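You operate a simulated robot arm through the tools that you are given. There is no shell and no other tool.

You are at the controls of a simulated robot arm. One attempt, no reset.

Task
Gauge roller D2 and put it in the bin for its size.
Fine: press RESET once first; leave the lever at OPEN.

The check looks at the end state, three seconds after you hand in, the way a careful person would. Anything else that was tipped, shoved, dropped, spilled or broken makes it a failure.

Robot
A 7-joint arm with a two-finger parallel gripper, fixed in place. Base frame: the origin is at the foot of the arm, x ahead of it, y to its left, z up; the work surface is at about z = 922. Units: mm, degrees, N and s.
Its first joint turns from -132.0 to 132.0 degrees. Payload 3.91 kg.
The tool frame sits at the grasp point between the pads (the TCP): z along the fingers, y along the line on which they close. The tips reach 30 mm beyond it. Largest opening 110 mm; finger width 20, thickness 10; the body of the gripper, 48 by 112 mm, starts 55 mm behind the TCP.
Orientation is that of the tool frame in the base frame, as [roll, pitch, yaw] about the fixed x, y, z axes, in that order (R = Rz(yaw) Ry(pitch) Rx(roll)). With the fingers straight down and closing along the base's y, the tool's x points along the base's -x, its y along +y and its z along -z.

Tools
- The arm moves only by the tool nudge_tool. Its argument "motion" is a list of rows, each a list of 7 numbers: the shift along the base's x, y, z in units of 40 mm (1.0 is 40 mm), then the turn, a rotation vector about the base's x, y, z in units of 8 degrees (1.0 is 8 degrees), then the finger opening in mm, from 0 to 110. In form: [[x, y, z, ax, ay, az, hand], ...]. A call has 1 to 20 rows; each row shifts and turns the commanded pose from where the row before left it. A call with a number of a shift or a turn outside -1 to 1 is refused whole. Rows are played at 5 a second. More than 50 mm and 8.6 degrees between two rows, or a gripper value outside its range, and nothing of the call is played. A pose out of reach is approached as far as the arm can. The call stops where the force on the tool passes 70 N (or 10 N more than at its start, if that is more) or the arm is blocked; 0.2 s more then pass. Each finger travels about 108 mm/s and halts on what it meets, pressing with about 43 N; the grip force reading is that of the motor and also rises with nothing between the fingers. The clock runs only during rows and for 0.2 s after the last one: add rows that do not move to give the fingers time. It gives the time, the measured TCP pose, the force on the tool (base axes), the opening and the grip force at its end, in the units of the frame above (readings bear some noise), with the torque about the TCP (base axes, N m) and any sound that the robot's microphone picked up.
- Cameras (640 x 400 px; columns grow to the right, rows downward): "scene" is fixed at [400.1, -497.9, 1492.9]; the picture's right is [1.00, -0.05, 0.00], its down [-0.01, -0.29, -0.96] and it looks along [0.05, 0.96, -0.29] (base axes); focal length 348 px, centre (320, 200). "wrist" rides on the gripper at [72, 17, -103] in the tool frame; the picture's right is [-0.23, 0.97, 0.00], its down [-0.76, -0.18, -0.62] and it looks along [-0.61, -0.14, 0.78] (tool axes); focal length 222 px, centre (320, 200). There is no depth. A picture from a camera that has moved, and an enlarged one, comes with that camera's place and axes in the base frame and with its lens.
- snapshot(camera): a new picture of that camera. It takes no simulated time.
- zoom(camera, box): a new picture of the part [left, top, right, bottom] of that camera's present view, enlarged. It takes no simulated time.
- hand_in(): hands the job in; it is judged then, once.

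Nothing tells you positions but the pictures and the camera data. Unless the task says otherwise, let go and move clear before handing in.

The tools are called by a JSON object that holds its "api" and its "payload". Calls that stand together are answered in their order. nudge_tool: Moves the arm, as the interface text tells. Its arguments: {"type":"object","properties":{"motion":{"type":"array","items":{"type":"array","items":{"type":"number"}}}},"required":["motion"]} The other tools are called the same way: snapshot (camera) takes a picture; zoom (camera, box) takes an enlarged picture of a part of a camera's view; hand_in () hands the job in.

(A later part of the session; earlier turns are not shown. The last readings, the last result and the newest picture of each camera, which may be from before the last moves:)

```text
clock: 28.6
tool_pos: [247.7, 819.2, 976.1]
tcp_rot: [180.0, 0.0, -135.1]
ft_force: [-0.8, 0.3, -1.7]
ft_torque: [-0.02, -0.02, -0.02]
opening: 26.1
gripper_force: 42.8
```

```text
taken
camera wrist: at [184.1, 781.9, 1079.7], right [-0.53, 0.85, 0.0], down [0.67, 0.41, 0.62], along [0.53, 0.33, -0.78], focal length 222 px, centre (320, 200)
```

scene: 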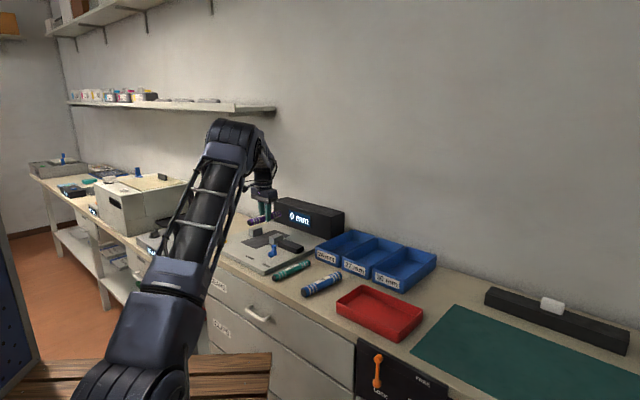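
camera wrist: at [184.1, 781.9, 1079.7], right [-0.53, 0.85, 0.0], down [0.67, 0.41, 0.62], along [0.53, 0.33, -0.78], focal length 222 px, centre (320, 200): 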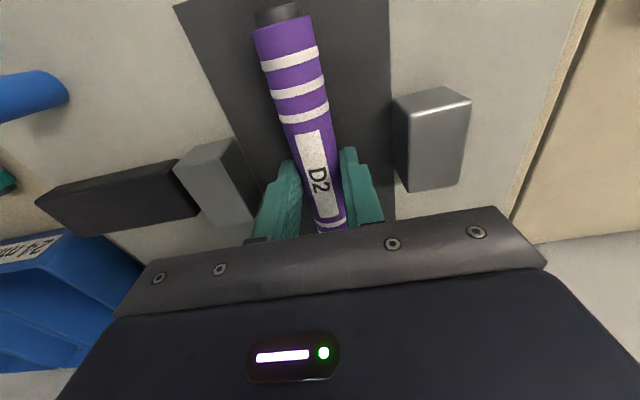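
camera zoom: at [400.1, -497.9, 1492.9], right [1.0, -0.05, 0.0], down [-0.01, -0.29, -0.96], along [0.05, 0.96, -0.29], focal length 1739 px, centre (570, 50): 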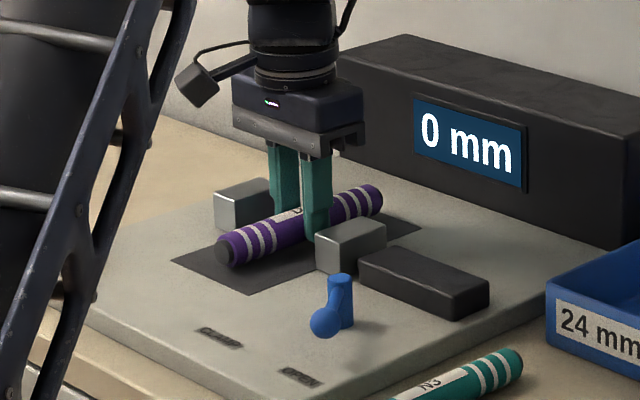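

The roller is between the jaws a few mm above the pad. I'll continue down in 1 mm steps and watch the force.

{"api": "nudge_tool", "payload": {"motion": [[0, 0, -0.05, 0, 0, 0, 0], [0, 0, -0.05, 0, 0, 0, 0], [0, 0, -0.025, 0, 0, 0, 0], [0, 0, 0, 0, 0, 0, 0]]}}

```text
clock: 29.6
tool_pos: [247.9, 820.3, 973.6]
tcp_rot: [179.9, 0.1, -135.1]
ft_force: [-0.6, -5.3, 24.3]
ft_torque: [-0.7, 0.51, 0.06]
opening: 26.0
gripper_force: 43.1
```

It has touched the pad at about 24 N, with the TCP at about 973.6. I'll ease off 1.5 mm and then open the fingers.

{"api": "nudge_tool", "payload": {"motion": [[0, 0, 0.025, 0, 0, 0, 0], [0, 0, 0.025, 0, 0, 0, 0], [0, 0, 0, 0, 0, 0, 0]]}}

{"api": "zoom", "payload": {"camera": "scene", "box": [230, 210, 310, 260]}}

```text
clock: 30.4
tool_pos: [246.5, 820.3, 974.1]
tcp_rot: [179.9, 0.0, -135.1]
ft_force: [0.4, 4.8, 12.1]
ft_torque: [0.75, -0.62, 0.22]
opening: 26.2
gripper_force: 42.6
```

```text
8.00 times, centred on (270, 235) of scene
camera zoom: at [400.1, -497.9, 1492.9], right [1.0, -0.05, 0.0], down [-0.01, -0.29, -0.96], along [0.05, 0.96, -0.29], focal length 2782 px, centre (720, -80)
```

zoom: 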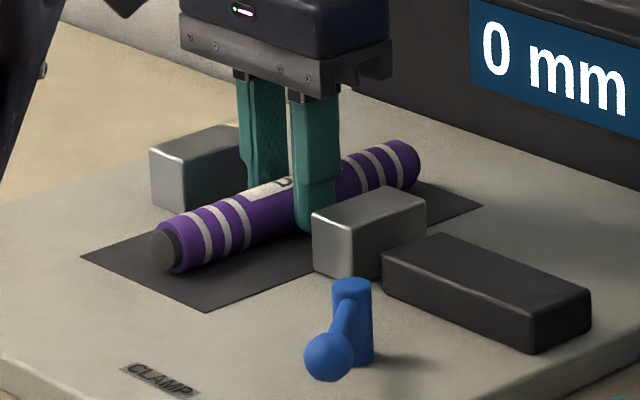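

{"api": "nudge_tool", "payload": {"motion": [[0, 0, 0.02, 0, 0, 0, 0], [0, 0, 0, 0, 0, 0, 0]]}}

```text
clock: 31.0
tool_pos: [246.1, 818.9, 973.3]
tcp_rot: [180.0, -0.1, -135.1]
ft_force: [1.8, 0.0, 3.2]
ft_torque: [0.21, -0.28, 0.0]
opening: 26.2
gripper_force: 43.5
```

The contact force is down to about 3 N, so the roller is resting on the pad. I'll open the fingers slowly.

{"api": "nudge_tool", "payload": {"motion": [[0, 0, 0, 0, 0, 0, 27], [0, 0, 0, 0, 0, 0, 30], [0, 0, 0, 0, 0, 0, 36], [0, 0, 0, 0, 0, 0, 46], [0, 0, 0, 0, 0, 0, 52], [0, 0, 0, 0, 0, 0, 52]]}}

{"api": "zoom", "payload": {"camera": "scene", "box": [230, 210, 310, 260]}}

{"api": "snapshot", "payload": {"camera": "wrist"}}

```text
clock: 32.4
tool_pos: [246.3, 820.5, 974.7]
tcp_rot: [180.0, -0.1, -135.1]
ft_force: [0.7, -0.1, -0.1]
ft_torque: [0.0, 0.0, -0.04]
opening: 52.0
gripper_force: 0.0
```

```text
8.00 times, centred on (270, 235) of scene
camera zoom: at [400.1, -497.9, 1492.9], right [1.0, -0.05, 0.0], down [-0.01, -0.29, -0.96], along [0.05, 0.96, -0.29], focal length 2782 px, centre (720, -80)
```

zoom: 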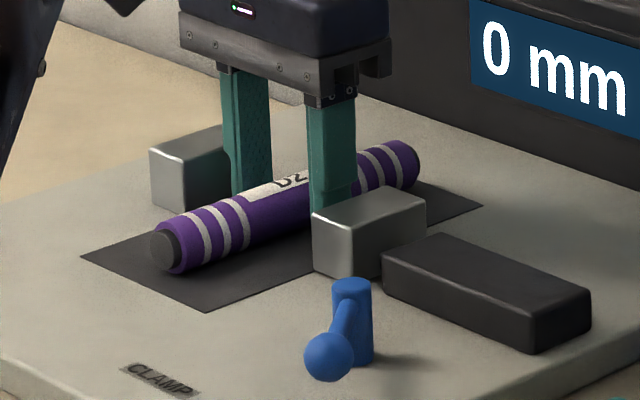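

```text
taken
camera wrist: at [183.7, 782.0, 1077.6], right [-0.53, 0.85, 0.0], down [0.67, 0.41, 0.62], along [0.53, 0.33, -0.78], focal length 222 px, centre (320, 200)
```

wrist: 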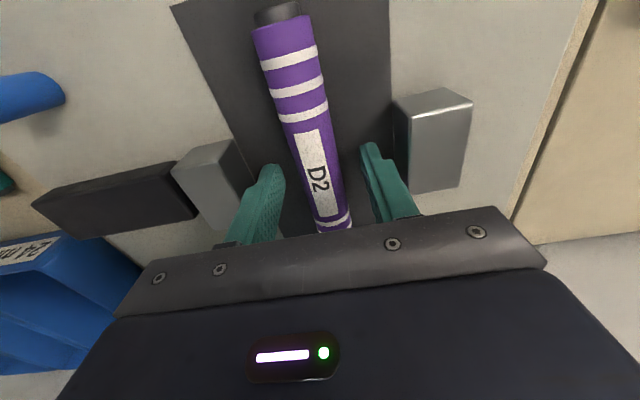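

The roller rests on the pad and the fingers are clear. I'll lift straight up, close the fingers and go to the lever area to look at it closely.

{"api": "nudge_tool", "payload": {"motion": [[0, 0, 0.2, 0, 0, 0, 52], [0, 0, 0.5, 0, 0, 0, 52], [0, 0, 0.9, 0, 0, 0, 52], [0, 0, 0.9, 0, 0, 0, 52], [0.33, -0.92, 0, 0, 0, 0, 52], [0.33, -0.92, 0, 0, 0, 0, 30], [0.33, -0.92, 0, 0, 0, 0, 10], [0.33, -0.92, 0, 0, 0, 0, 0], [0.33, -0.92, 0, 0, 0, 0, 0], [0.33, -0.92, 0, 0, 0, 0, 0], [0, 0, 0, 0, 0, 0, 0]]}}

{"api": "snapshot", "payload": {"camera": "wrist"}}

{"api": "zoom", "payload": {"camera": "scene", "box": [220, 190, 340, 280]}}

```text
clock: 34.8
tool_pos: [325.2, 599.6, 1074.6]
tcp_rot: [-180.0, 0.0, -135.1]
ft_force: [0.6, -0.3, 0.2]
ft_torque: [0.0, 0.0, 0.0]
opening: 0.0
gripper_force: 37.9
```

```text
taken
camera wrist: at [263.4, 562.0, 1177.6], right [-0.53, 0.85, 0.0], down [0.67, 0.41, 0.62], along [0.53, 0.33, -0.78], focal length 222 px, centre (320, 200)
```

wrist: 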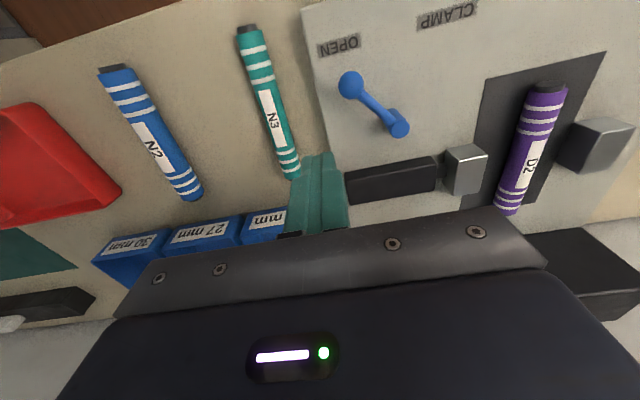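

```text
4.44 times, centred on (280, 235) of scene
camera zoom: at [400.1, -497.9, 1492.9], right [1.0, -0.05, 0.0], down [-0.01, -0.29, -0.96], along [0.05, 0.96, -0.29], focal length 1545 px, centre (498, 44)
```

zoom: 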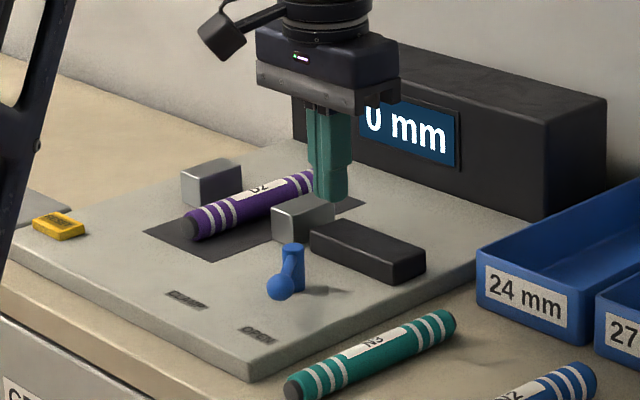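

{"api": "zoom", "payload": {"camera": "wrist", "box": [300, 30, 460, 150]}}

```text
3.33 times, centred on (380, 90) of wrist
camera zoom: at [263.4, 562.0, 1177.6], right [-0.53, 0.85, 0.0], down [0.67, 0.41, 0.62], along [0.53, 0.33, -0.78], focal length 740 px, centre (120, 567)
```

zoom: 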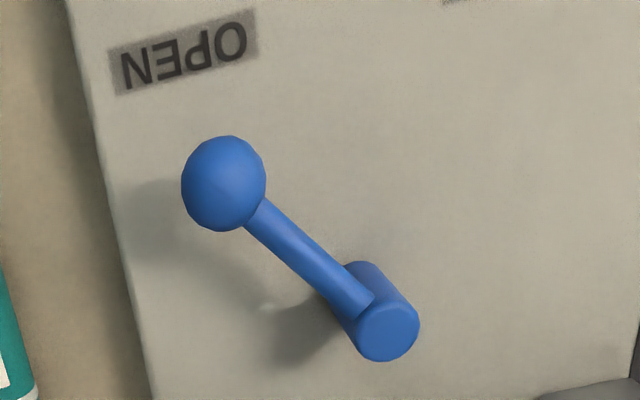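

The lever's post is near (291, 669) and its ball near (285, 606, 966), so it's at OPEN. I'll lower the closed fingers on the OPEN side of the bar, ready to push it toward CLAMP.

{"api": "nudge_tool", "payload": {"motion": [[-0.1, 0.37, 0, 0, 0, 0, 0], [-0.08, 0.37, -0.3, 0, 0, 0, 0], [0, 0, -0.7, 0, 0, 0, 0], [0, 0, -0.7, 0, 0, 0, 0], [0, 0, -0.5, 0, 0, 0, 0], [0, 0, -0.19, 0, 0, 0, 0], [0, 0, 0, 0, 0, 0, 0]]}}

{"api": "snapshot", "payload": {"camera": "wrist"}}

{"api": "zoom", "payload": {"camera": "scene", "box": [230, 200, 330, 280]}}

```text
clock: 36.4
tool_pos: [319.7, 628.4, 979.3]
tcp_rot: [-180.0, 0.0, -135.1]
ft_force: [0.4, 0.7, 0.0]
ft_torque: [0.01, -0.01, 0.01]
opening: 0.3
gripper_force: 38.0
```

```text
taken
camera wrist: at [255.7, 590.5, 1081.9], right [-0.53, 0.85, 0.0], down [0.67, 0.41, 0.62], along [0.53, 0.33, -0.78], focal length 222 px, centre (320, 200)
```

wrist: 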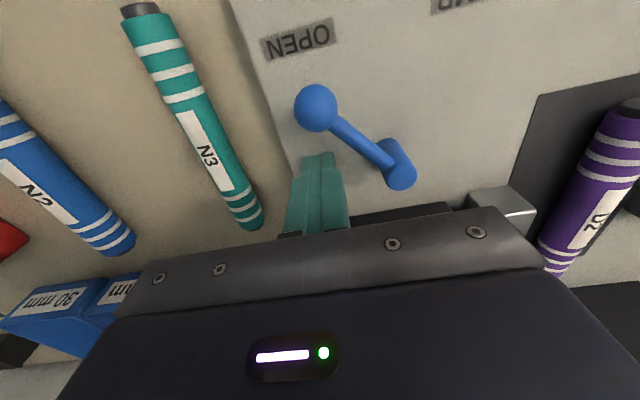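

```text
5.00 times, centred on (280, 240) of scene
camera zoom: at [400.1, -497.9, 1492.9], right [1.0, -0.05, 0.0], down [-0.01, -0.29, -0.96], along [0.05, 0.96, -0.29], focal length 1739 px, centre (520, 0)
```

zoom: 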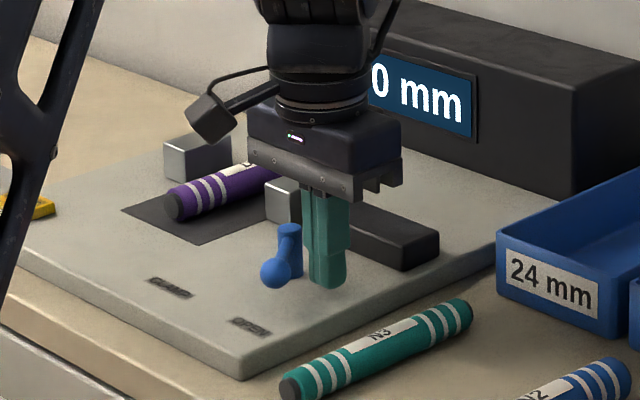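

The fingers are on the right-hand side of the bar, clear of the post and ball. I'll push through the first half of the arc and then check.

{"api": "nudge_tool", "payload": {"motion": [[-0.16, 0.02, 0, 0, 0, 0, 0], [-0.155, 0.015, 0, 0, 0, 0, 0], [-0.174, -0.046, 0, 0, 0, 0, 0], [-0.198, -0.01, 0, 0, 0, 0, 0], [-0.203, 0.033, 0, 0, 0, 0, 0], [-0.197, 0.078, 0, 0, 0, 0, 0]]}}

{"api": "snapshot", "payload": {"camera": "wrist"}}

{"api": "zoom", "payload": {"camera": "scene", "box": [230, 200, 330, 280]}}

```text
clock: 37.8
tool_pos: [275.7, 631.6, 979.4]
tcp_rot: [-180.0, 0.0, -135.1]
ft_force: [0.7, 0.0, 0.0]
ft_torque: [0.01, -0.02, 0.01]
opening: 0.0
gripper_force: 37.1
```

```text
taken
camera wrist: at [212.3, 593.9, 1082.1], right [-0.53, 0.85, 0.0], down [0.67, 0.41, 0.62], along [0.53, 0.33, -0.78], focal length 222 px, centre (320, 200)
```

wrist: 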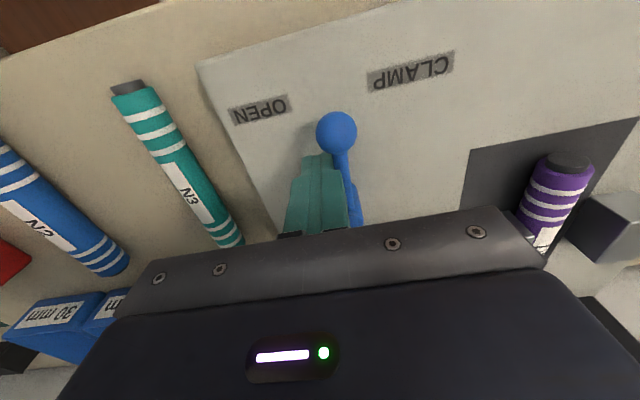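

```text
5.00 times, centred on (280, 240) of scene
camera zoom: at [400.1, -497.9, 1492.9], right [1.0, -0.05, 0.0], down [-0.01, -0.29, -0.96], along [0.05, 0.96, -0.29], focal length 1739 px, centre (520, 0)
```

zoom: 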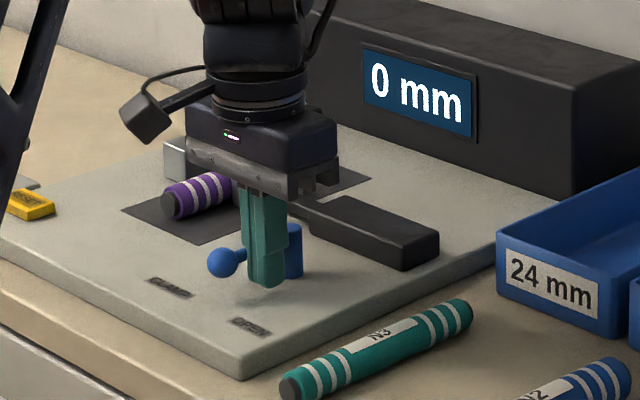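

The lever is halfway, as planned, with almost no force. I'll continue along the arc to CLAMP.

{"api": "nudge_tool", "payload": {"motion": [[-0.13, 0.051, 0, 0, 0, 0, 0], [-0.128, 0.076, 0, 0, 0, 0, 0], [-0.121, 0.106, 0, 0, 0, 0, 0], [-0.105, 0.134, 0, 0, 0, 0, 0]]}}

{"api": "snapshot", "payload": {"camera": "wrist"}}

{"api": "zoom", "payload": {"camera": "scene", "box": [230, 200, 330, 280]}}

```text
clock: 38.8
tool_pos: [258.4, 645.7, 978.9]
tcp_rot: [-179.9, -0.1, -135.2]
ft_force: [5.0, -12.1, 1.8]
ft_torque: [-0.06, 0.0, -0.09]
opening: 0.3
gripper_force: 37.7
```

```text
taken
camera wrist: at [194.3, 607.8, 1082.1], right [-0.53, 0.85, 0.0], down [0.67, 0.41, 0.62], along [0.53, 0.33, -0.78], focal length 222 px, centre (320, 200)
```

wrist: 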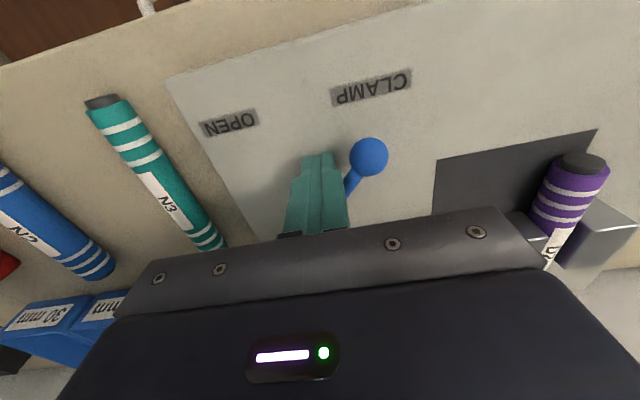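

```text
5.00 times, centred on (280, 240) of scene
camera zoom: at [400.1, -497.9, 1492.9], right [1.0, -0.05, 0.0], down [-0.01, -0.29, -0.96], along [0.05, 0.96, -0.29], focal length 1739 px, centre (520, 0)
```

zoom: 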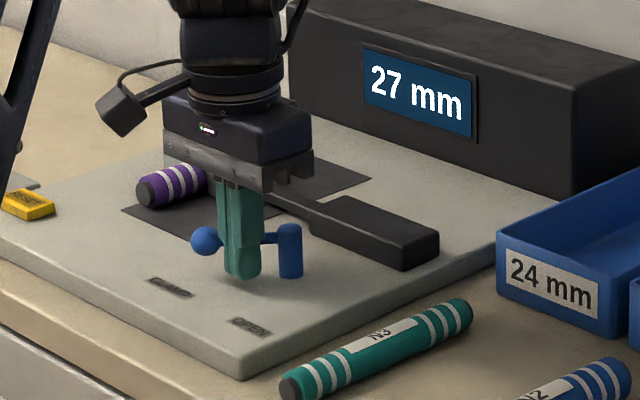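

The lever has reached its CLAMP stop and the display has gone from 0 to 27 mm. I'll hold a moment and check that the reading is steady and the roller is properly between the jaws.

{"api": "nudge_tool", "payload": {"motion": [[0.02, -0.03, 0, 0, 0, 0, 0], [0, 0, 0, 0, 0, 0, 0], [0, 0, 0, 0, 0, 0, 0], [0, 0, 0, 0, 0, 0, 0]]}}

{"api": "zoom", "payload": {"camera": "scene", "box": [220, 190, 340, 270]}}

{"api": "zoom", "payload": {"camera": "wrist", "box": [420, 100, 640, 270]}}

```text
clock: 39.8
tool_pos: [256.7, 644.3, 980.0]
tcp_rot: [180.0, 0.0, -135.1]
ft_force: [2.7, -11.1, -0.6]
ft_torque: [-0.13, -0.02, -0.02]
opening: 0.1
gripper_force: 38.3
```

```text
5.00 times, centred on (280, 230) of scene
camera zoom: at [400.1, -497.9, 1492.9], right [1.0, -0.05, 0.0], down [-0.01, -0.29, -0.96], along [0.05, 0.96, -0.29], focal length 1739 px, centre (520, 50)
```

zoom: 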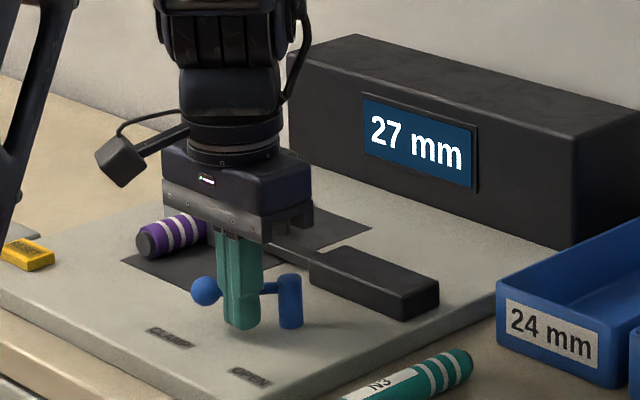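

```text
2.35 times, centred on (530, 185) of wrist
camera zoom: at [194.0, 607.4, 1082.1], right [-0.53, 0.85, 0.0], down [0.67, 0.41, 0.62], along [0.53, 0.33, -0.78], focal length 523 px, centre (-174, 235)
```

zoom: 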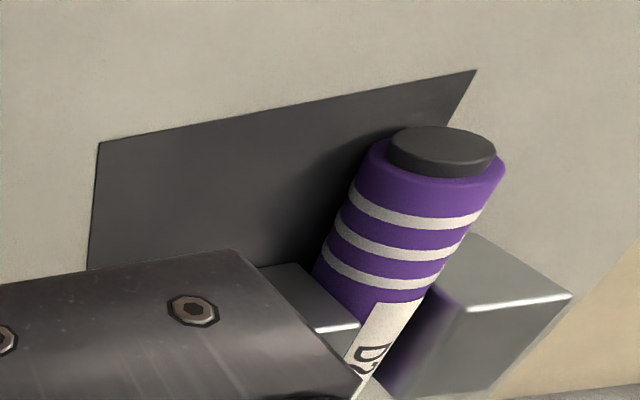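

The reading is steady at 27 mm with D2 clamped square between the jaws. To return the lever to OPEN, I'll back off, lift over it and come down on its other side.

{"api": "nudge_tool", "payload": {"motion": [[0.03, -0.3, 0, 0, 0, 0, 0], [0, 0, 0.5, 0, 0, 0, 0], [0, 0, 0.9, 0, 0, 0, 0], [-0.09, 0.8, 0, 0, 0, 0, 0], [-0.09, 0.8, 0, 0, 0, 0, 0], [0, 0, 0, 0, 0, 0, 0]]}}

{"api": "snapshot", "payload": {"camera": "wrist"}}

{"api": "zoom", "payload": {"camera": "scene", "box": [220, 190, 340, 270]}}

```text
clock: 41.2
tool_pos: [250.4, 696.4, 1035.5]
tcp_rot: [-180.0, 0.0, -135.0]
ft_force: [0.0, 0.3, -0.8]
ft_torque: [-0.04, 0.01, -0.03]
opening: 0.0
gripper_force: 37.7
```

```text
taken
camera wrist: at [187.1, 659.2, 1138.0], right [-0.53, 0.85, 0.0], down [0.67, 0.41, 0.62], along [0.53, 0.33, -0.78], focal length 222 px, centre (320, 200)
```

wrist: 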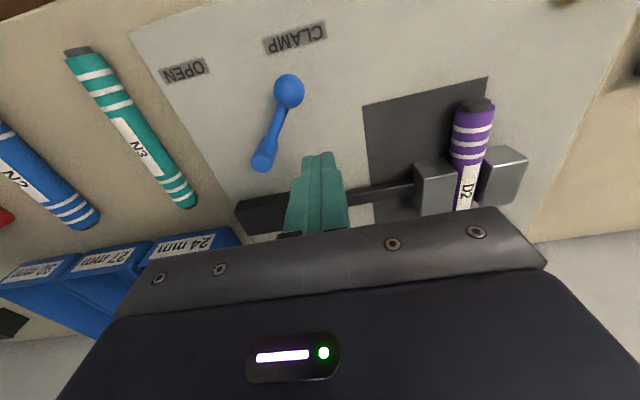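

```text
5.00 times, centred on (280, 230) of scene
camera zoom: at [400.1, -497.9, 1492.9], right [1.0, -0.05, 0.0], down [-0.01, -0.29, -0.96], along [0.05, 0.96, -0.29], focal length 1739 px, centre (520, 50)
```

zoom: 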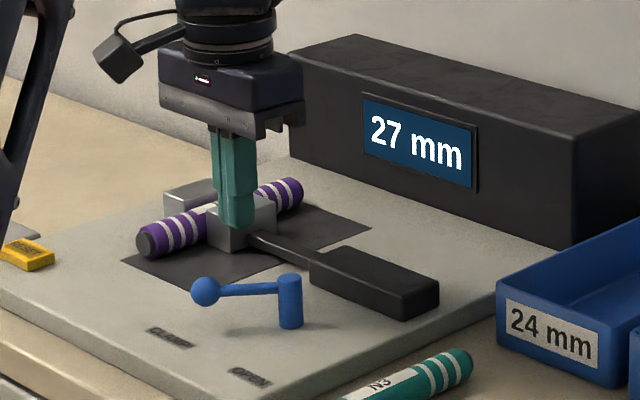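

{"api": "nudge_tool", "payload": {"motion": [[0, 0, -0.6, 0, 0, 0, 0], [0, 0, -0.6, 0, 0, 0, 0], [0, 0, -0.2, 0, 0, 0, 0], [0.02, -0.16, 0, 0, 0, 0, 0], [0.01, -0.143, 0, 0, 0, 0, 0], [-0.049, -0.184, 0, 0, 0, 0, 0], [-0.01, -0.198, 0, 0, 0, 0, 0], [0.033, -0.203, 0, 0, 0, 0, 0], [0.078, -0.197, 0, 0, 0, 0, 0]]}}

{"api": "snapshot", "payload": {"camera": "wrist"}}

{"api": "zoom", "payload": {"camera": "scene", "box": [220, 190, 340, 270]}}

```text
clock: 43.2
tool_pos: [254.3, 653.6, 978.7]
tcp_rot: [180.0, 0.0, -135.1]
ft_force: [0.0, 1.1, -0.5]
ft_torque: [0.0, 0.0, -0.02]
opening: 0.0
gripper_force: 38.0
```

```text
taken
camera wrist: at [191.6, 616.3, 1081.3], right [-0.53, 0.85, 0.0], down [0.67, 0.41, 0.62], along [0.53, 0.33, -0.78], focal length 222 px, centre (320, 200)
```

wrist: 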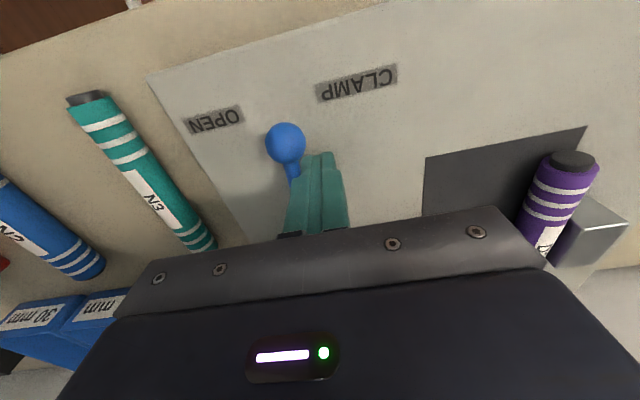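

```text
5.00 times, centred on (280, 230) of scene
camera zoom: at [400.1, -497.9, 1492.9], right [1.0, -0.05, 0.0], down [-0.01, -0.29, -0.96], along [0.05, 0.96, -0.29], focal length 1739 px, centre (520, 50)
```

zoom: 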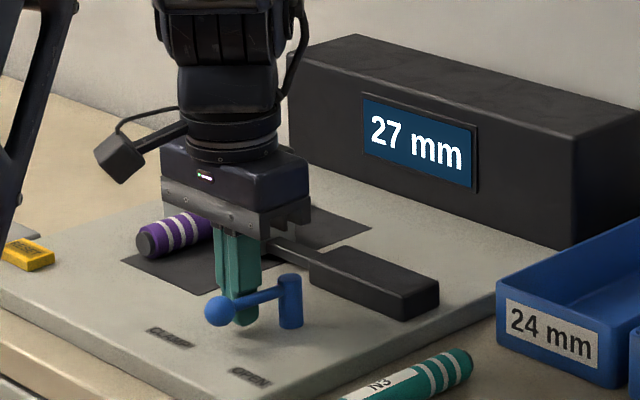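

The lever is moving back as planned. I'll continue along the arc to its OPEN stop.

{"api": "nudge_tool", "payload": {"motion": [[0.051, -0.13, 0, 0, 0, 0, 0], [0.076, -0.128, 0, 0, 0, 0, 0], [0.106, -0.121, 0, 0, 0, 0, 0], [0.125, -0.099, 0, 0, 0, 0, 0], [0.04, -0.03, 0, 0, 0, 0, 0]]}}

{"api": "snapshot", "payload": {"camera": "wrist"}}

{"api": "zoom", "payload": {"camera": "scene", "box": [220, 190, 340, 270]}}

```text
clock: 44.4
tool_pos: [270.0, 634.8, 977.7]
tcp_rot: [179.9, -0.1, -135.1]
ft_force: [-3.1, 2.5, 0.2]
ft_torque: [0.04, 0.04, 0.0]
opening: 0.1
gripper_force: 38.2
```

```text
taken
camera wrist: at [206.9, 595.8, 1081.6], right [-0.53, 0.85, 0.0], down [0.67, 0.41, 0.62], along [0.53, 0.33, -0.78], focal length 222 px, centre (320, 200)
```

wrist: 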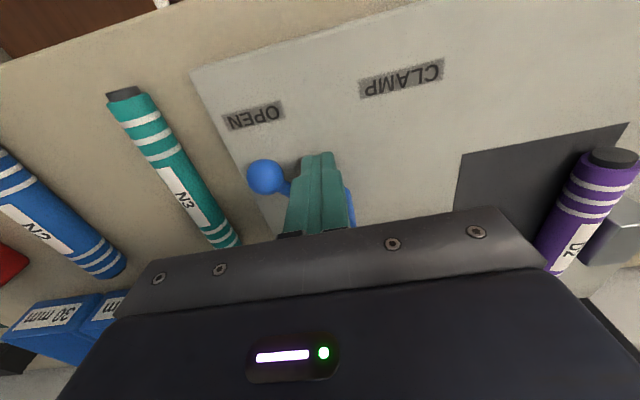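

```text
5.00 times, centred on (280, 230) of scene
camera zoom: at [400.1, -497.9, 1492.9], right [1.0, -0.05, 0.0], down [-0.01, -0.29, -0.96], along [0.05, 0.96, -0.29], focal length 1739 px, centre (520, 50)
```

zoom: 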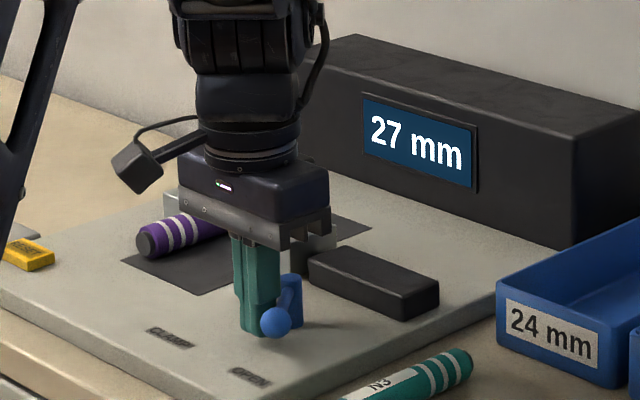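

The lever is back near its original OPEN position. I'll give it one more tiny push to confirm it's against the stop, then back off and lift.

{"api": "nudge_tool", "payload": {"motion": [[0.05, -0.01, 0, 0, 0, 0, 0], [0, 0, 0, 0, 0, 0, 0]]}}

```text
clock: 45.0
tool_pos: [270.9, 632.5, 979.1]
tcp_rot: [180.0, -0.1, -135.1]
ft_force: [-15.0, 3.6, -1.1]
ft_torque: [0.04, 0.14, 0.04]
opening: 0.0
gripper_force: 37.1
```

The force rises to 15 N, so it's against the OPEN stop. I'll back away, lift and look.

{"api": "nudge_tool", "payload": {"motion": [[-0.35, 0.04, 0, 0, 0, 0, 0], [0, 0, 0.5, 0, 0, 0, 0], [0, 0, 1, 0, 0, 0, 0], [0, 0, 0.8, 0, 0, 0, 20], [0, 0, 0, 0, 0, 0, 52], [0, 0, 0, 0, 0, 0, 52]]}}

{"api": "snapshot", "payload": {"camera": "wrist"}}

{"api": "zoom", "payload": {"camera": "scene", "box": [220, 190, 340, 270]}}

```text
clock: 46.4
tool_pos: [259.8, 636.1, 1071.3]
tcp_rot: [180.0, 0.0, -135.1]
ft_force: [0.7, -0.6, 0.0]
ft_torque: [-0.01, -0.01, 0.0]
opening: 52.0
gripper_force: 0.0
```

```text
taken
camera wrist: at [195.4, 598.3, 1175.1], right [-0.53, 0.85, 0.0], down [0.67, 0.41, 0.62], along [0.53, 0.33, -0.78], focal length 222 px, centre (320, 200)
```

wrist: 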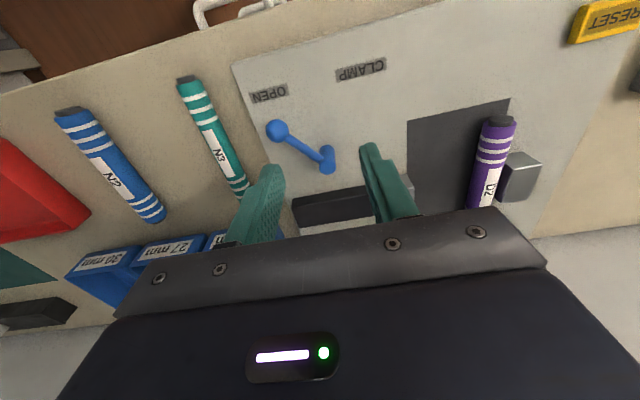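

```text
5.00 times, centred on (280, 230) of scene
camera zoom: at [400.1, -497.9, 1492.9], right [1.0, -0.05, 0.0], down [-0.01, -0.29, -0.96], along [0.05, 0.96, -0.29], focal length 1739 px, centre (520, 50)
```

zoom: 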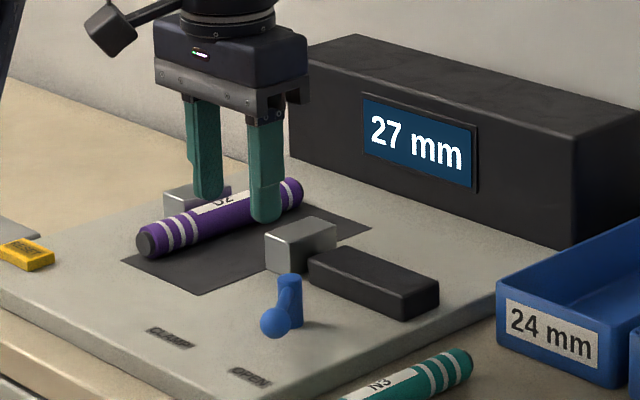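

The lever is at OPEN, the jaw has retracted and the roller is up against the fixed jaw. A centre grip won't fit there, so I'll use the exposed front part of the roller to shift it away from the jaw first. I'll go above that part.

{"api": "nudge_tool", "payload": {"motion": [[-0.387, 0.871, 0, 0, 0, 0, 52], [-0.387, 0.871, 0, 0, 0, 0, 52], [-0.387, 0.871, 0, 0, 0, 0, 52], [-0.387, 0.871, 0, 0, 0, 0, 52], [-0.387, 0.871, 0, 0, 0, 0, 52], [0, 0, 0, 0, 0, 0, 52]]}}

{"api": "snapshot", "payload": {"camera": "wrist"}}

{"api": "zoom", "payload": {"camera": "wrist", "box": [230, 0, 430, 170]}}

{"api": "zoom", "payload": {"camera": "scene", "box": [220, 190, 320, 270]}}

```text
clock: 47.8
tool_pos: [181.4, 809.6, 1070.0]
tcp_rot: [179.9, 0.1, -135.1]
ft_force: [-0.7, -0.4, 0.5]
ft_torque: [-0.02, 0.03, 0.01]
opening: 52.1
gripper_force: 0.2
```

```text
taken
camera wrist: at [118.9, 771.2, 1174.1], right [-0.53, 0.85, 0.0], down [0.67, 0.41, 0.62], along [0.53, 0.33, -0.78], focal length 222 px, centre (320, 200)
```

wrist: 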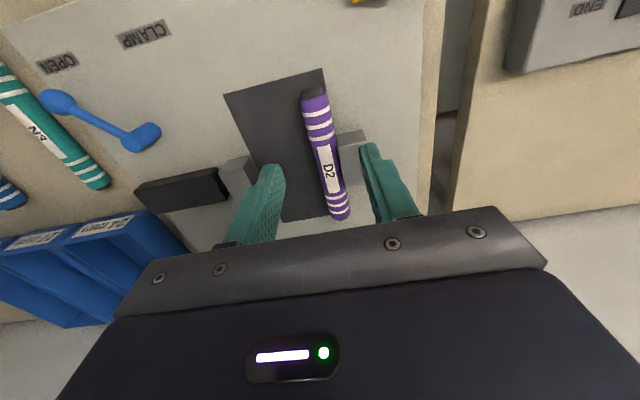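

```text
2.35 times, centred on (330, 85) of wrist
camera zoom: at [118.9, 771.2, 1174.1], right [-0.53, 0.85, 0.0], down [0.67, 0.41, 0.62], along [0.53, 0.33, -0.78], focal length 523 px, centre (296, 471)
```

zoom: 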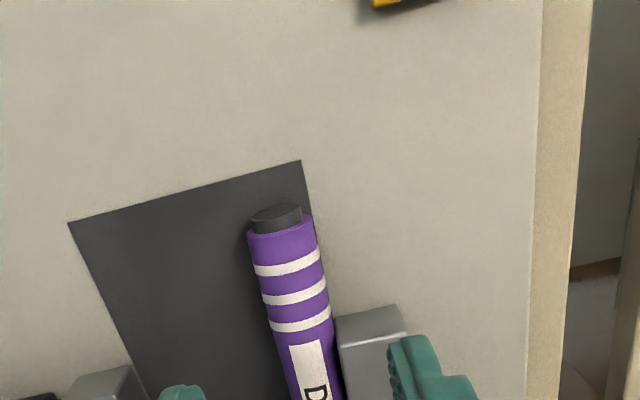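

```text
5.00 times, centred on (270, 230) of scene
camera zoom: at [400.1, -497.9, 1492.9], right [1.0, -0.05, 0.0], down [-0.01, -0.29, -0.96], along [0.05, 0.96, -0.29], focal length 1739 px, centre (570, 50)
```

zoom: 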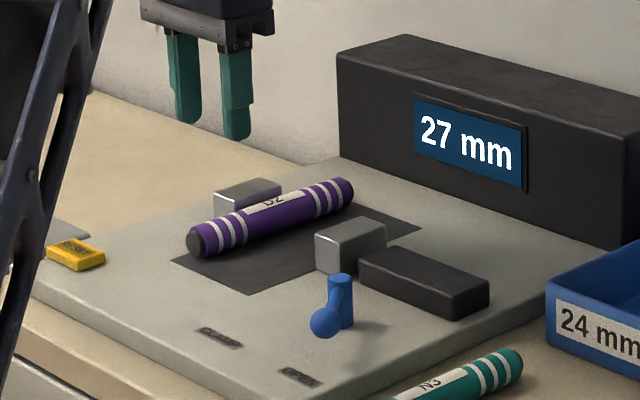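

The roller's axis is at s1≈442.5, directly under the gripper, and the fingers are clear of the fixed jaw. I'll descend with the fingers open.

{"api": "nudge_tool", "payload": {"motion": [[0.03, -0.03, -0.8, 0, 0, 0, 48], [0, 0, -0.8, 0, 0, 0, 48], [0, 0, -0.5, 0, 0, 0, 48], [0, 0, -0.2, 0, 0, 0, 48], [0, 0, 0, 0, 0, 0, 48]]}}

{"api": "snapshot", "payload": {"camera": "wrist"}}

{"api": "zoom", "payload": {"camera": "scene", "box": [220, 200, 300, 260]}}

```text
clock: 49.0
tool_pos: [180.6, 806.7, 977.1]
tcp_rot: [180.0, 0.0, -135.1]
ft_force: [0.1, -0.6, 0.0]
ft_torque: [0.01, -0.01, 0.01]
opening: 47.9
gripper_force: 0.0
```

```text
taken
camera wrist: at [118.5, 769.4, 1081.4], right [-0.53, 0.85, 0.0], down [0.67, 0.41, 0.62], along [0.53, 0.33, -0.78], focal length 222 px, centre (320, 200)
```

wrist: 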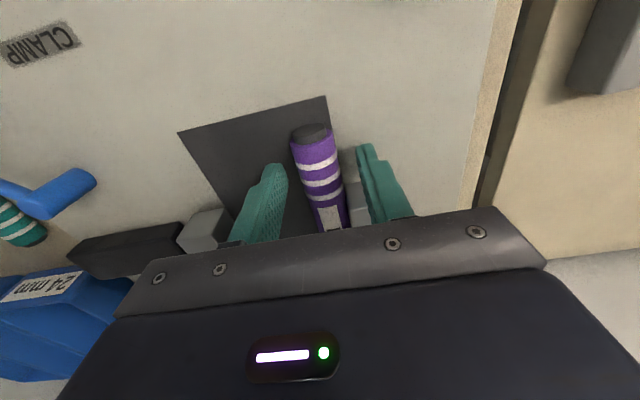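

```text
6.67 times, centred on (260, 230) of scene
camera zoom: at [400.1, -497.9, 1492.9], right [1.0, -0.05, 0.0], down [-0.01, -0.29, -0.96], along [0.05, 0.96, -0.29], focal length 2318 px, centre (720, 0)
```

zoom: 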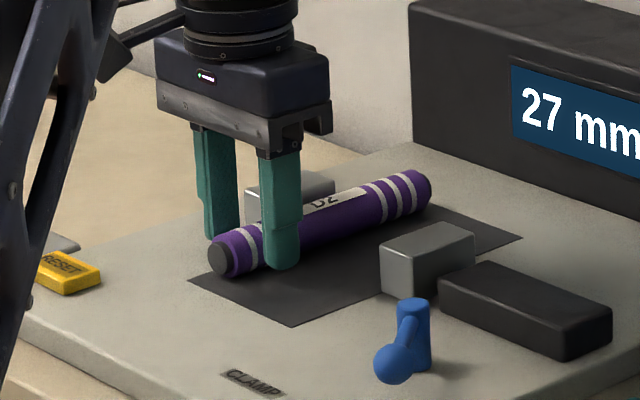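

{"api": "nudge_tool", "payload": {"motion": [[0, 0, -0.05, 0, 0, 0, 48], [0, 0, -0.05, 0, 0, 0, 48], [0, 0, 0, 0, 0, 0, 48]]}}

```text
clock: 49.8
tool_pos: [180.7, 807.9, 973.9]
tcp_rot: [-180.0, 0.0, -135.1]
ft_force: [-0.5, 0.0, 0.0]
ft_torque: [-0.01, 0.01, -0.03]
opening: 47.9
gripper_force: 0.1
```

{"api": "nudge_tool", "payload": {"motion": [[0, 0, -0.035, 0, 0, 0, 48], [0, 0, -0.035, 0, 0, 0, 48], [0, 0, 0, 0, 0, 0, 48]]}}

{"api": "zoom", "payload": {"camera": "scene", "box": [220, 200, 300, 260]}}

```text
clock: 50.6
tool_pos: [180.1, 807.8, 972.4]
tcp_rot: [180.0, 0.0, -135.1]
ft_force: [0.1, -1.1, 0.1]
ft_torque: [0.03, 0.0, -0.01]
opening: 48.0
gripper_force: 0.1
```

```text
6.67 times, centred on (260, 230) of scene
camera zoom: at [400.1, -497.9, 1492.9], right [1.0, -0.05, 0.0], down [-0.01, -0.29, -0.96], along [0.05, 0.96, -0.29], focal length 2318 px, centre (720, 0)
```

zoom: 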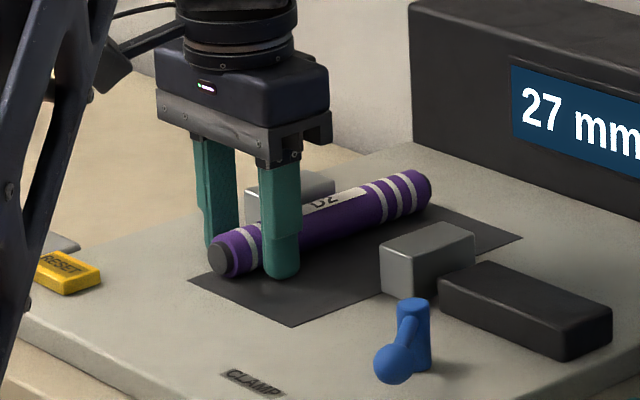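

No contact with the plate so far. I'll grip the front part, slide the roller about 35 mm away from the fixed jaw along the pad, then release.

{"api": "nudge_tool", "payload": {"motion": [[0, 0, 0, 0, 0, 0, 38], [0, 0, 0, 0, 0, 0, 30], [0, 0, 0, 0, 0, 0, 20], [0, 0, 0, 0, 0, 0, 10], [0, 0, 0, 0, 0, 0, 0], [0, 0, 0, 0, 0, 0, 0]]}}

{"api": "snapshot", "payload": {"camera": "wrist"}}

{"api": "zoom", "payload": {"camera": "scene", "box": [220, 200, 300, 260]}}

```text
clock: 52.0
tool_pos: [182.2, 807.5, 971.9]
tcp_rot: [-180.0, 0.0, -135.2]
ft_force: [12.2, -8.4, -0.1]
ft_torque: [-0.17, -0.23, -0.45]
opening: 26.0
gripper_force: 43.1
```

```text
taken
camera wrist: at [119.0, 769.6, 1075.0], right [-0.53, 0.85, 0.0], down [0.67, 0.41, 0.62], along [0.53, 0.33, -0.78], focal length 222 px, centre (320, 200)
```

wrist: 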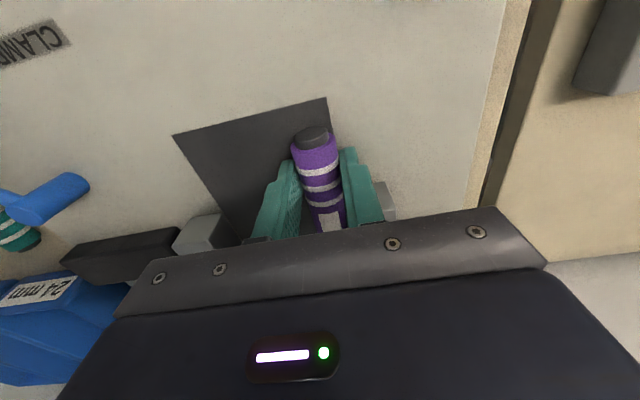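

```text
6.67 times, centred on (260, 230) of scene
camera zoom: at [400.1, -497.9, 1492.9], right [1.0, -0.05, 0.0], down [-0.01, -0.29, -0.96], along [0.05, 0.96, -0.29], focal length 2318 px, centre (720, 0)
```

zoom: 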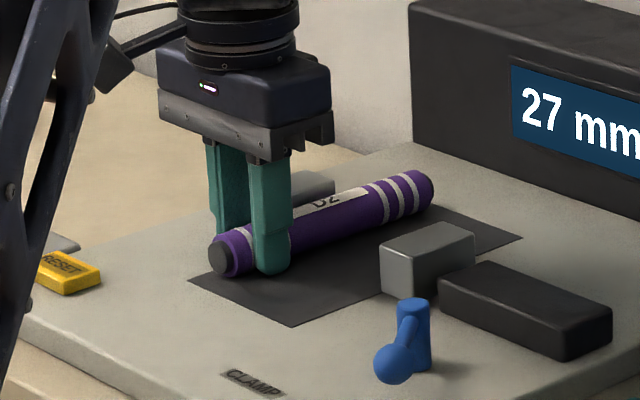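

Gripped, with the roller lightly pressed against the fixed jaw. I'll slide it away from the jaw slowly.

{"api": "nudge_tool", "payload": {"motion": [[0.04, -0.04, 0, 0, 0, 0, 0], [0.06, -0.06, 0, 0, 0, 0, 0], [0.08, -0.08, 0, 0, 0, 0, 0], [0.09, -0.09, 0, 0, 0, 0, 0], [0.09, -0.09, 0, 0, 0, 0, 0], [0.09, -0.09, 0, 0, 0, 0, 0], [0.08, -0.08, 0, 0, 0, 0, 0], [0.06, -0.06, 0, 0, 0, 0, 0], [0.04, -0.04, 0, 0, 0, 0, 0], [0, 0, 0, 0, 0, 0, 0]]}}

{"api": "snapshot", "payload": {"camera": "wrist"}}

{"api": "zoom", "payload": {"camera": "scene", "box": [220, 200, 300, 260]}}

```text
clock: 54.2
tool_pos: [207.4, 782.7, 972.2]
tcp_rot: [179.9, -0.1, -135.1]
ft_force: [-0.7, -0.8, -0.2]
ft_torque: [-0.02, 0.0, 0.01]
opening: 25.9
gripper_force: 42.8
```

```text
taken
camera wrist: at [143.9, 744.9, 1075.6], right [-0.53, 0.85, 0.0], down [0.67, 0.41, 0.62], along [0.53, 0.33, -0.78], focal length 222 px, centre (320, 200)
```

wrist: 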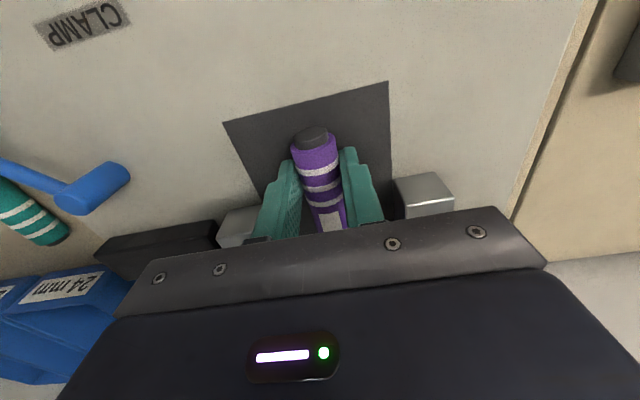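

```text
6.67 times, centred on (260, 230) of scene
camera zoom: at [400.1, -497.9, 1492.9], right [1.0, -0.05, 0.0], down [-0.01, -0.29, -0.96], along [0.05, 0.96, -0.29], focal length 2318 px, centre (720, 0)
```

zoom: 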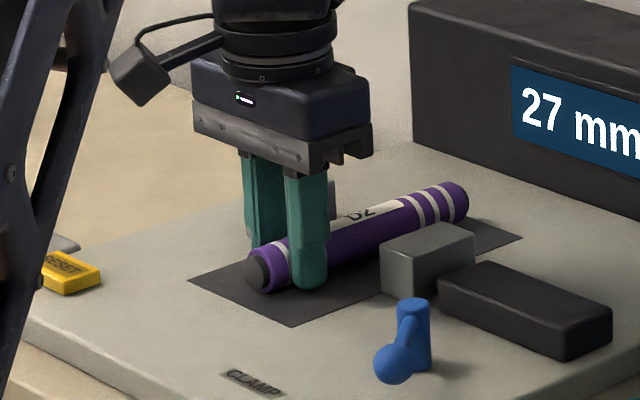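

The roller is in the middle of the gap again. I'll release it, lift and move to its centre.

{"api": "nudge_tool", "payload": {"motion": [[0, 0, 0, 0, 0, 0, 27], [0, 0, 0, 0, 0, 0, 30], [0, 0, 0, 0, 0, 0, 36], [0, 0, 0, 0, 0, 0, 44], [0, 0, 0, 0, 0, 0, 50], [0, 0, 0.25, 0, 0, 0, 50], [0, 0, 0.7, 0, 0, 0, 50], [0, 0, 0.8, 0, 0, 0, 50], [0.48, 0.48, 0, 0, 0, 0, 50], [0.48, 0.48, 0, 0, 0, 0, 50], [0, 0, 0, 0, 0, 0, 50]]}}

{"api": "snapshot", "payload": {"camera": "wrist"}}

{"api": "zoom", "payload": {"camera": "wrist", "box": [210, 0, 430, 200]}}

{"api": "zoom", "payload": {"camera": "scene", "box": [220, 190, 320, 270]}}

```text
clock: 56.6
tool_pos: [245.3, 820.2, 1040.3]
tcp_rot: [-179.9, 0.0, -135.1]
ft_force: [1.0, 0.3, -0.1]
ft_torque: [0.0, 0.0, -0.03]
opening: 50.4
gripper_force: 0.1
```

```text
taken
camera wrist: at [181.9, 783.2, 1144.0], right [-0.53, 0.85, 0.0], down [0.67, 0.41, 0.62], along [0.53, 0.33, -0.78], focal length 222 px, centre (320, 200)
```

wrist: 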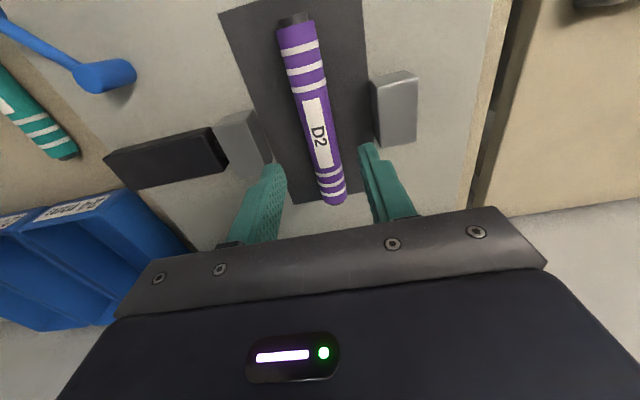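

```text
2.00 times, centred on (320, 100) of wrist
camera zoom: at [181.9, 783.2, 1144.0], right [-0.53, 0.85, 0.0], down [0.67, 0.41, 0.62], along [0.53, 0.33, -0.78], focal length 444 px, centre (320, 400)
```

zoom: 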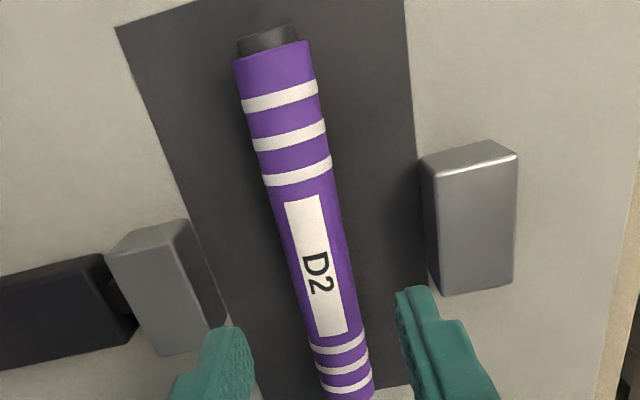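

```text
5.00 times, centred on (270, 230) of scene
camera zoom: at [400.1, -497.9, 1492.9], right [1.0, -0.05, 0.0], down [-0.01, -0.29, -0.96], along [0.05, 0.96, -0.29], focal length 1739 px, centre (570, 50)
```

zoom: 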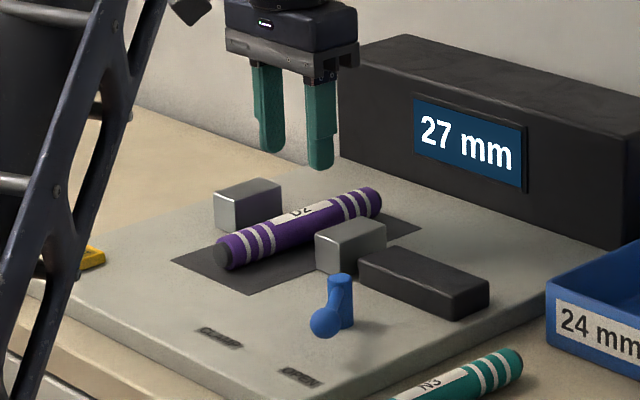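

The roller's centre is within about 3 mm of the gripper. I'll correct for that and come down around it.

{"api": "nudge_tool", "payload": {"motion": [[0.026, 0.08, -0.6, 0, 0, 0, 50], [0, 0, -0.7, 0, 0, 0, 50], [0, 0, -0.3, 0, 0, 0, 50], [0, 0, -0.1, 0, 0, 0, 50], [0, 0, -0.025, 0, 0, 0, 50], [0, 0, 0, 0, 0, 0, 50]]}}

{"api": "snapshot", "payload": {"camera": "wrist"}}

```text
clock: 58.0
tool_pos: [246.0, 823.9, 972.3]
tcp_rot: [180.0, 0.0, -135.0]
ft_force: [-0.4, -1.0, 0.1]
ft_torque: [0.01, -0.01, 0.01]
opening: 49.9
gripper_force: 0.1
```

```text
taken
camera wrist: at [183.2, 785.4, 1075.2], right [-0.53, 0.85, 0.0], down [0.67, 0.41, 0.62], along [0.53, 0.33, -0.78], focal length 222 px, centre (320, 200)
```

wrist: 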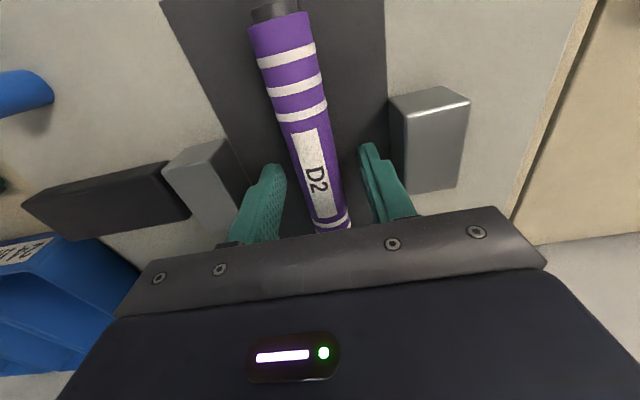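

{"api": "nudge_tool", "payload": {"motion": [[0, 0, -0.025, 0, 0, 0, 50], [0, 0, -0.025, 0, 0, 0, 50], [0, 0, 0, 0, 0, 0, 50]]}}

```text
clock: 58.8
tool_pos: [246.5, 823.8, 970.4]
tcp_rot: [180.0, 0.1, -135.1]
ft_force: [-0.2, -0.1, -0.1]
ft_torque: [0.01, 0.02, -0.04]
opening: 50.2
gripper_force: 0.1
```

{"api": "nudge_tool", "payload": {"motion": [[0, 0, -0.025, 0, 0, 0, 50], [0, 0, 0, 0, 0, 0, 40], [0, 0, 0, 0, 0, 0, 30], [0, 0, 0, 0, 0, 0, 10], [0, 0, 0, 0, 0, 0, 0], [0, 0, 0, 0, 0, 0, 0], [0, 0, 0, 0, 0, 0, 0]]}}

{"api": "snapshot", "payload": {"camera": "wrist"}}

{"api": "zoom", "payload": {"camera": "scene", "box": [220, 200, 300, 260]}}

```text
clock: 60.4
tool_pos: [246.4, 824.7, 969.5]
tcp_rot: [179.9, 0.2, -135.1]
ft_force: [2.4, 0.0, 12.1]
ft_torque: [0.01, -0.08, -0.02]
opening: 26.0
gripper_force: 43.2
```

```text
taken
camera wrist: at [183.4, 785.9, 1073.0], right [-0.53, 0.85, 0.0], down [0.67, 0.41, 0.62], along [0.53, 0.33, -0.78], focal length 222 px, centre (320, 200)
```

wrist: 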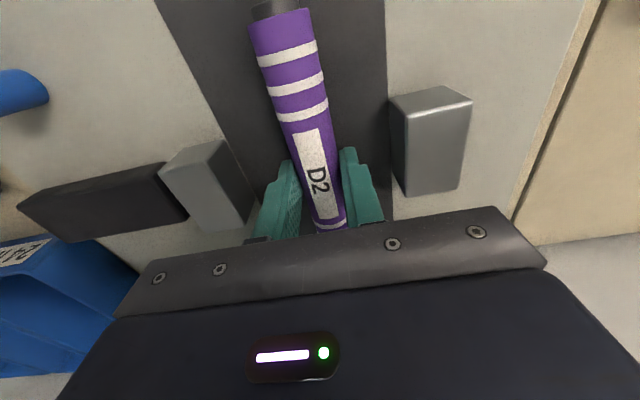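

```text
6.67 times, centred on (260, 230) of scene
camera zoom: at [400.1, -497.9, 1492.9], right [1.0, -0.05, 0.0], down [-0.01, -0.29, -0.96], along [0.05, 0.96, -0.29], focal length 2318 px, centre (720, 0)
```

zoom: 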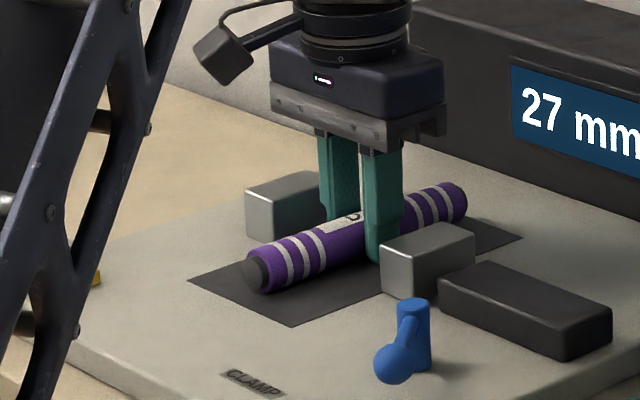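

I have it at a 26.0 mm opening with the tips just touching the plate. I'll lift it slowly, as before.

{"api": "nudge_tool", "payload": {"motion": [[0, 0, 0.02, 0, 0, 0, 0], [0, 0, 0.04, 0, 0, 0, 0], [0, 0, 0.06, 0, 0, 0, 0], [0, 0, 0.08, 0, 0, 0, 0], [0, 0, 0.08, 0, 0, 0, 0], [0, 0, 0.06, 0, 0, 0, 0], [0, 0, 0.03, 0, 0, 0, 0], [0, 0, 0, 0, 0, 0, 0]]}}

{"api": "zoom", "payload": {"camera": "scene", "box": [220, 200, 300, 260]}}

```text
clock: 62.2
tool_pos: [245.9, 826.1, 984.5]
tcp_rot: [-180.0, -0.1, -135.0]
ft_force: [0.4, -0.3, -0.5]
ft_torque: [0.0, -0.02, 0.01]
opening: 26.3
gripper_force: 43.0
```

```text
6.67 times, centred on (260, 230) of scene
camera zoom: at [400.1, -497.9, 1492.9], right [1.0, -0.05, 0.0], down [-0.01, -0.29, -0.96], along [0.05, 0.96, -0.29], focal length 2318 px, centre (720, 0)
```

zoom: 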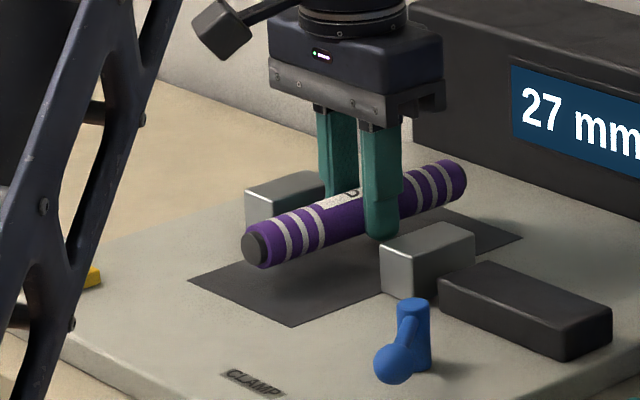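

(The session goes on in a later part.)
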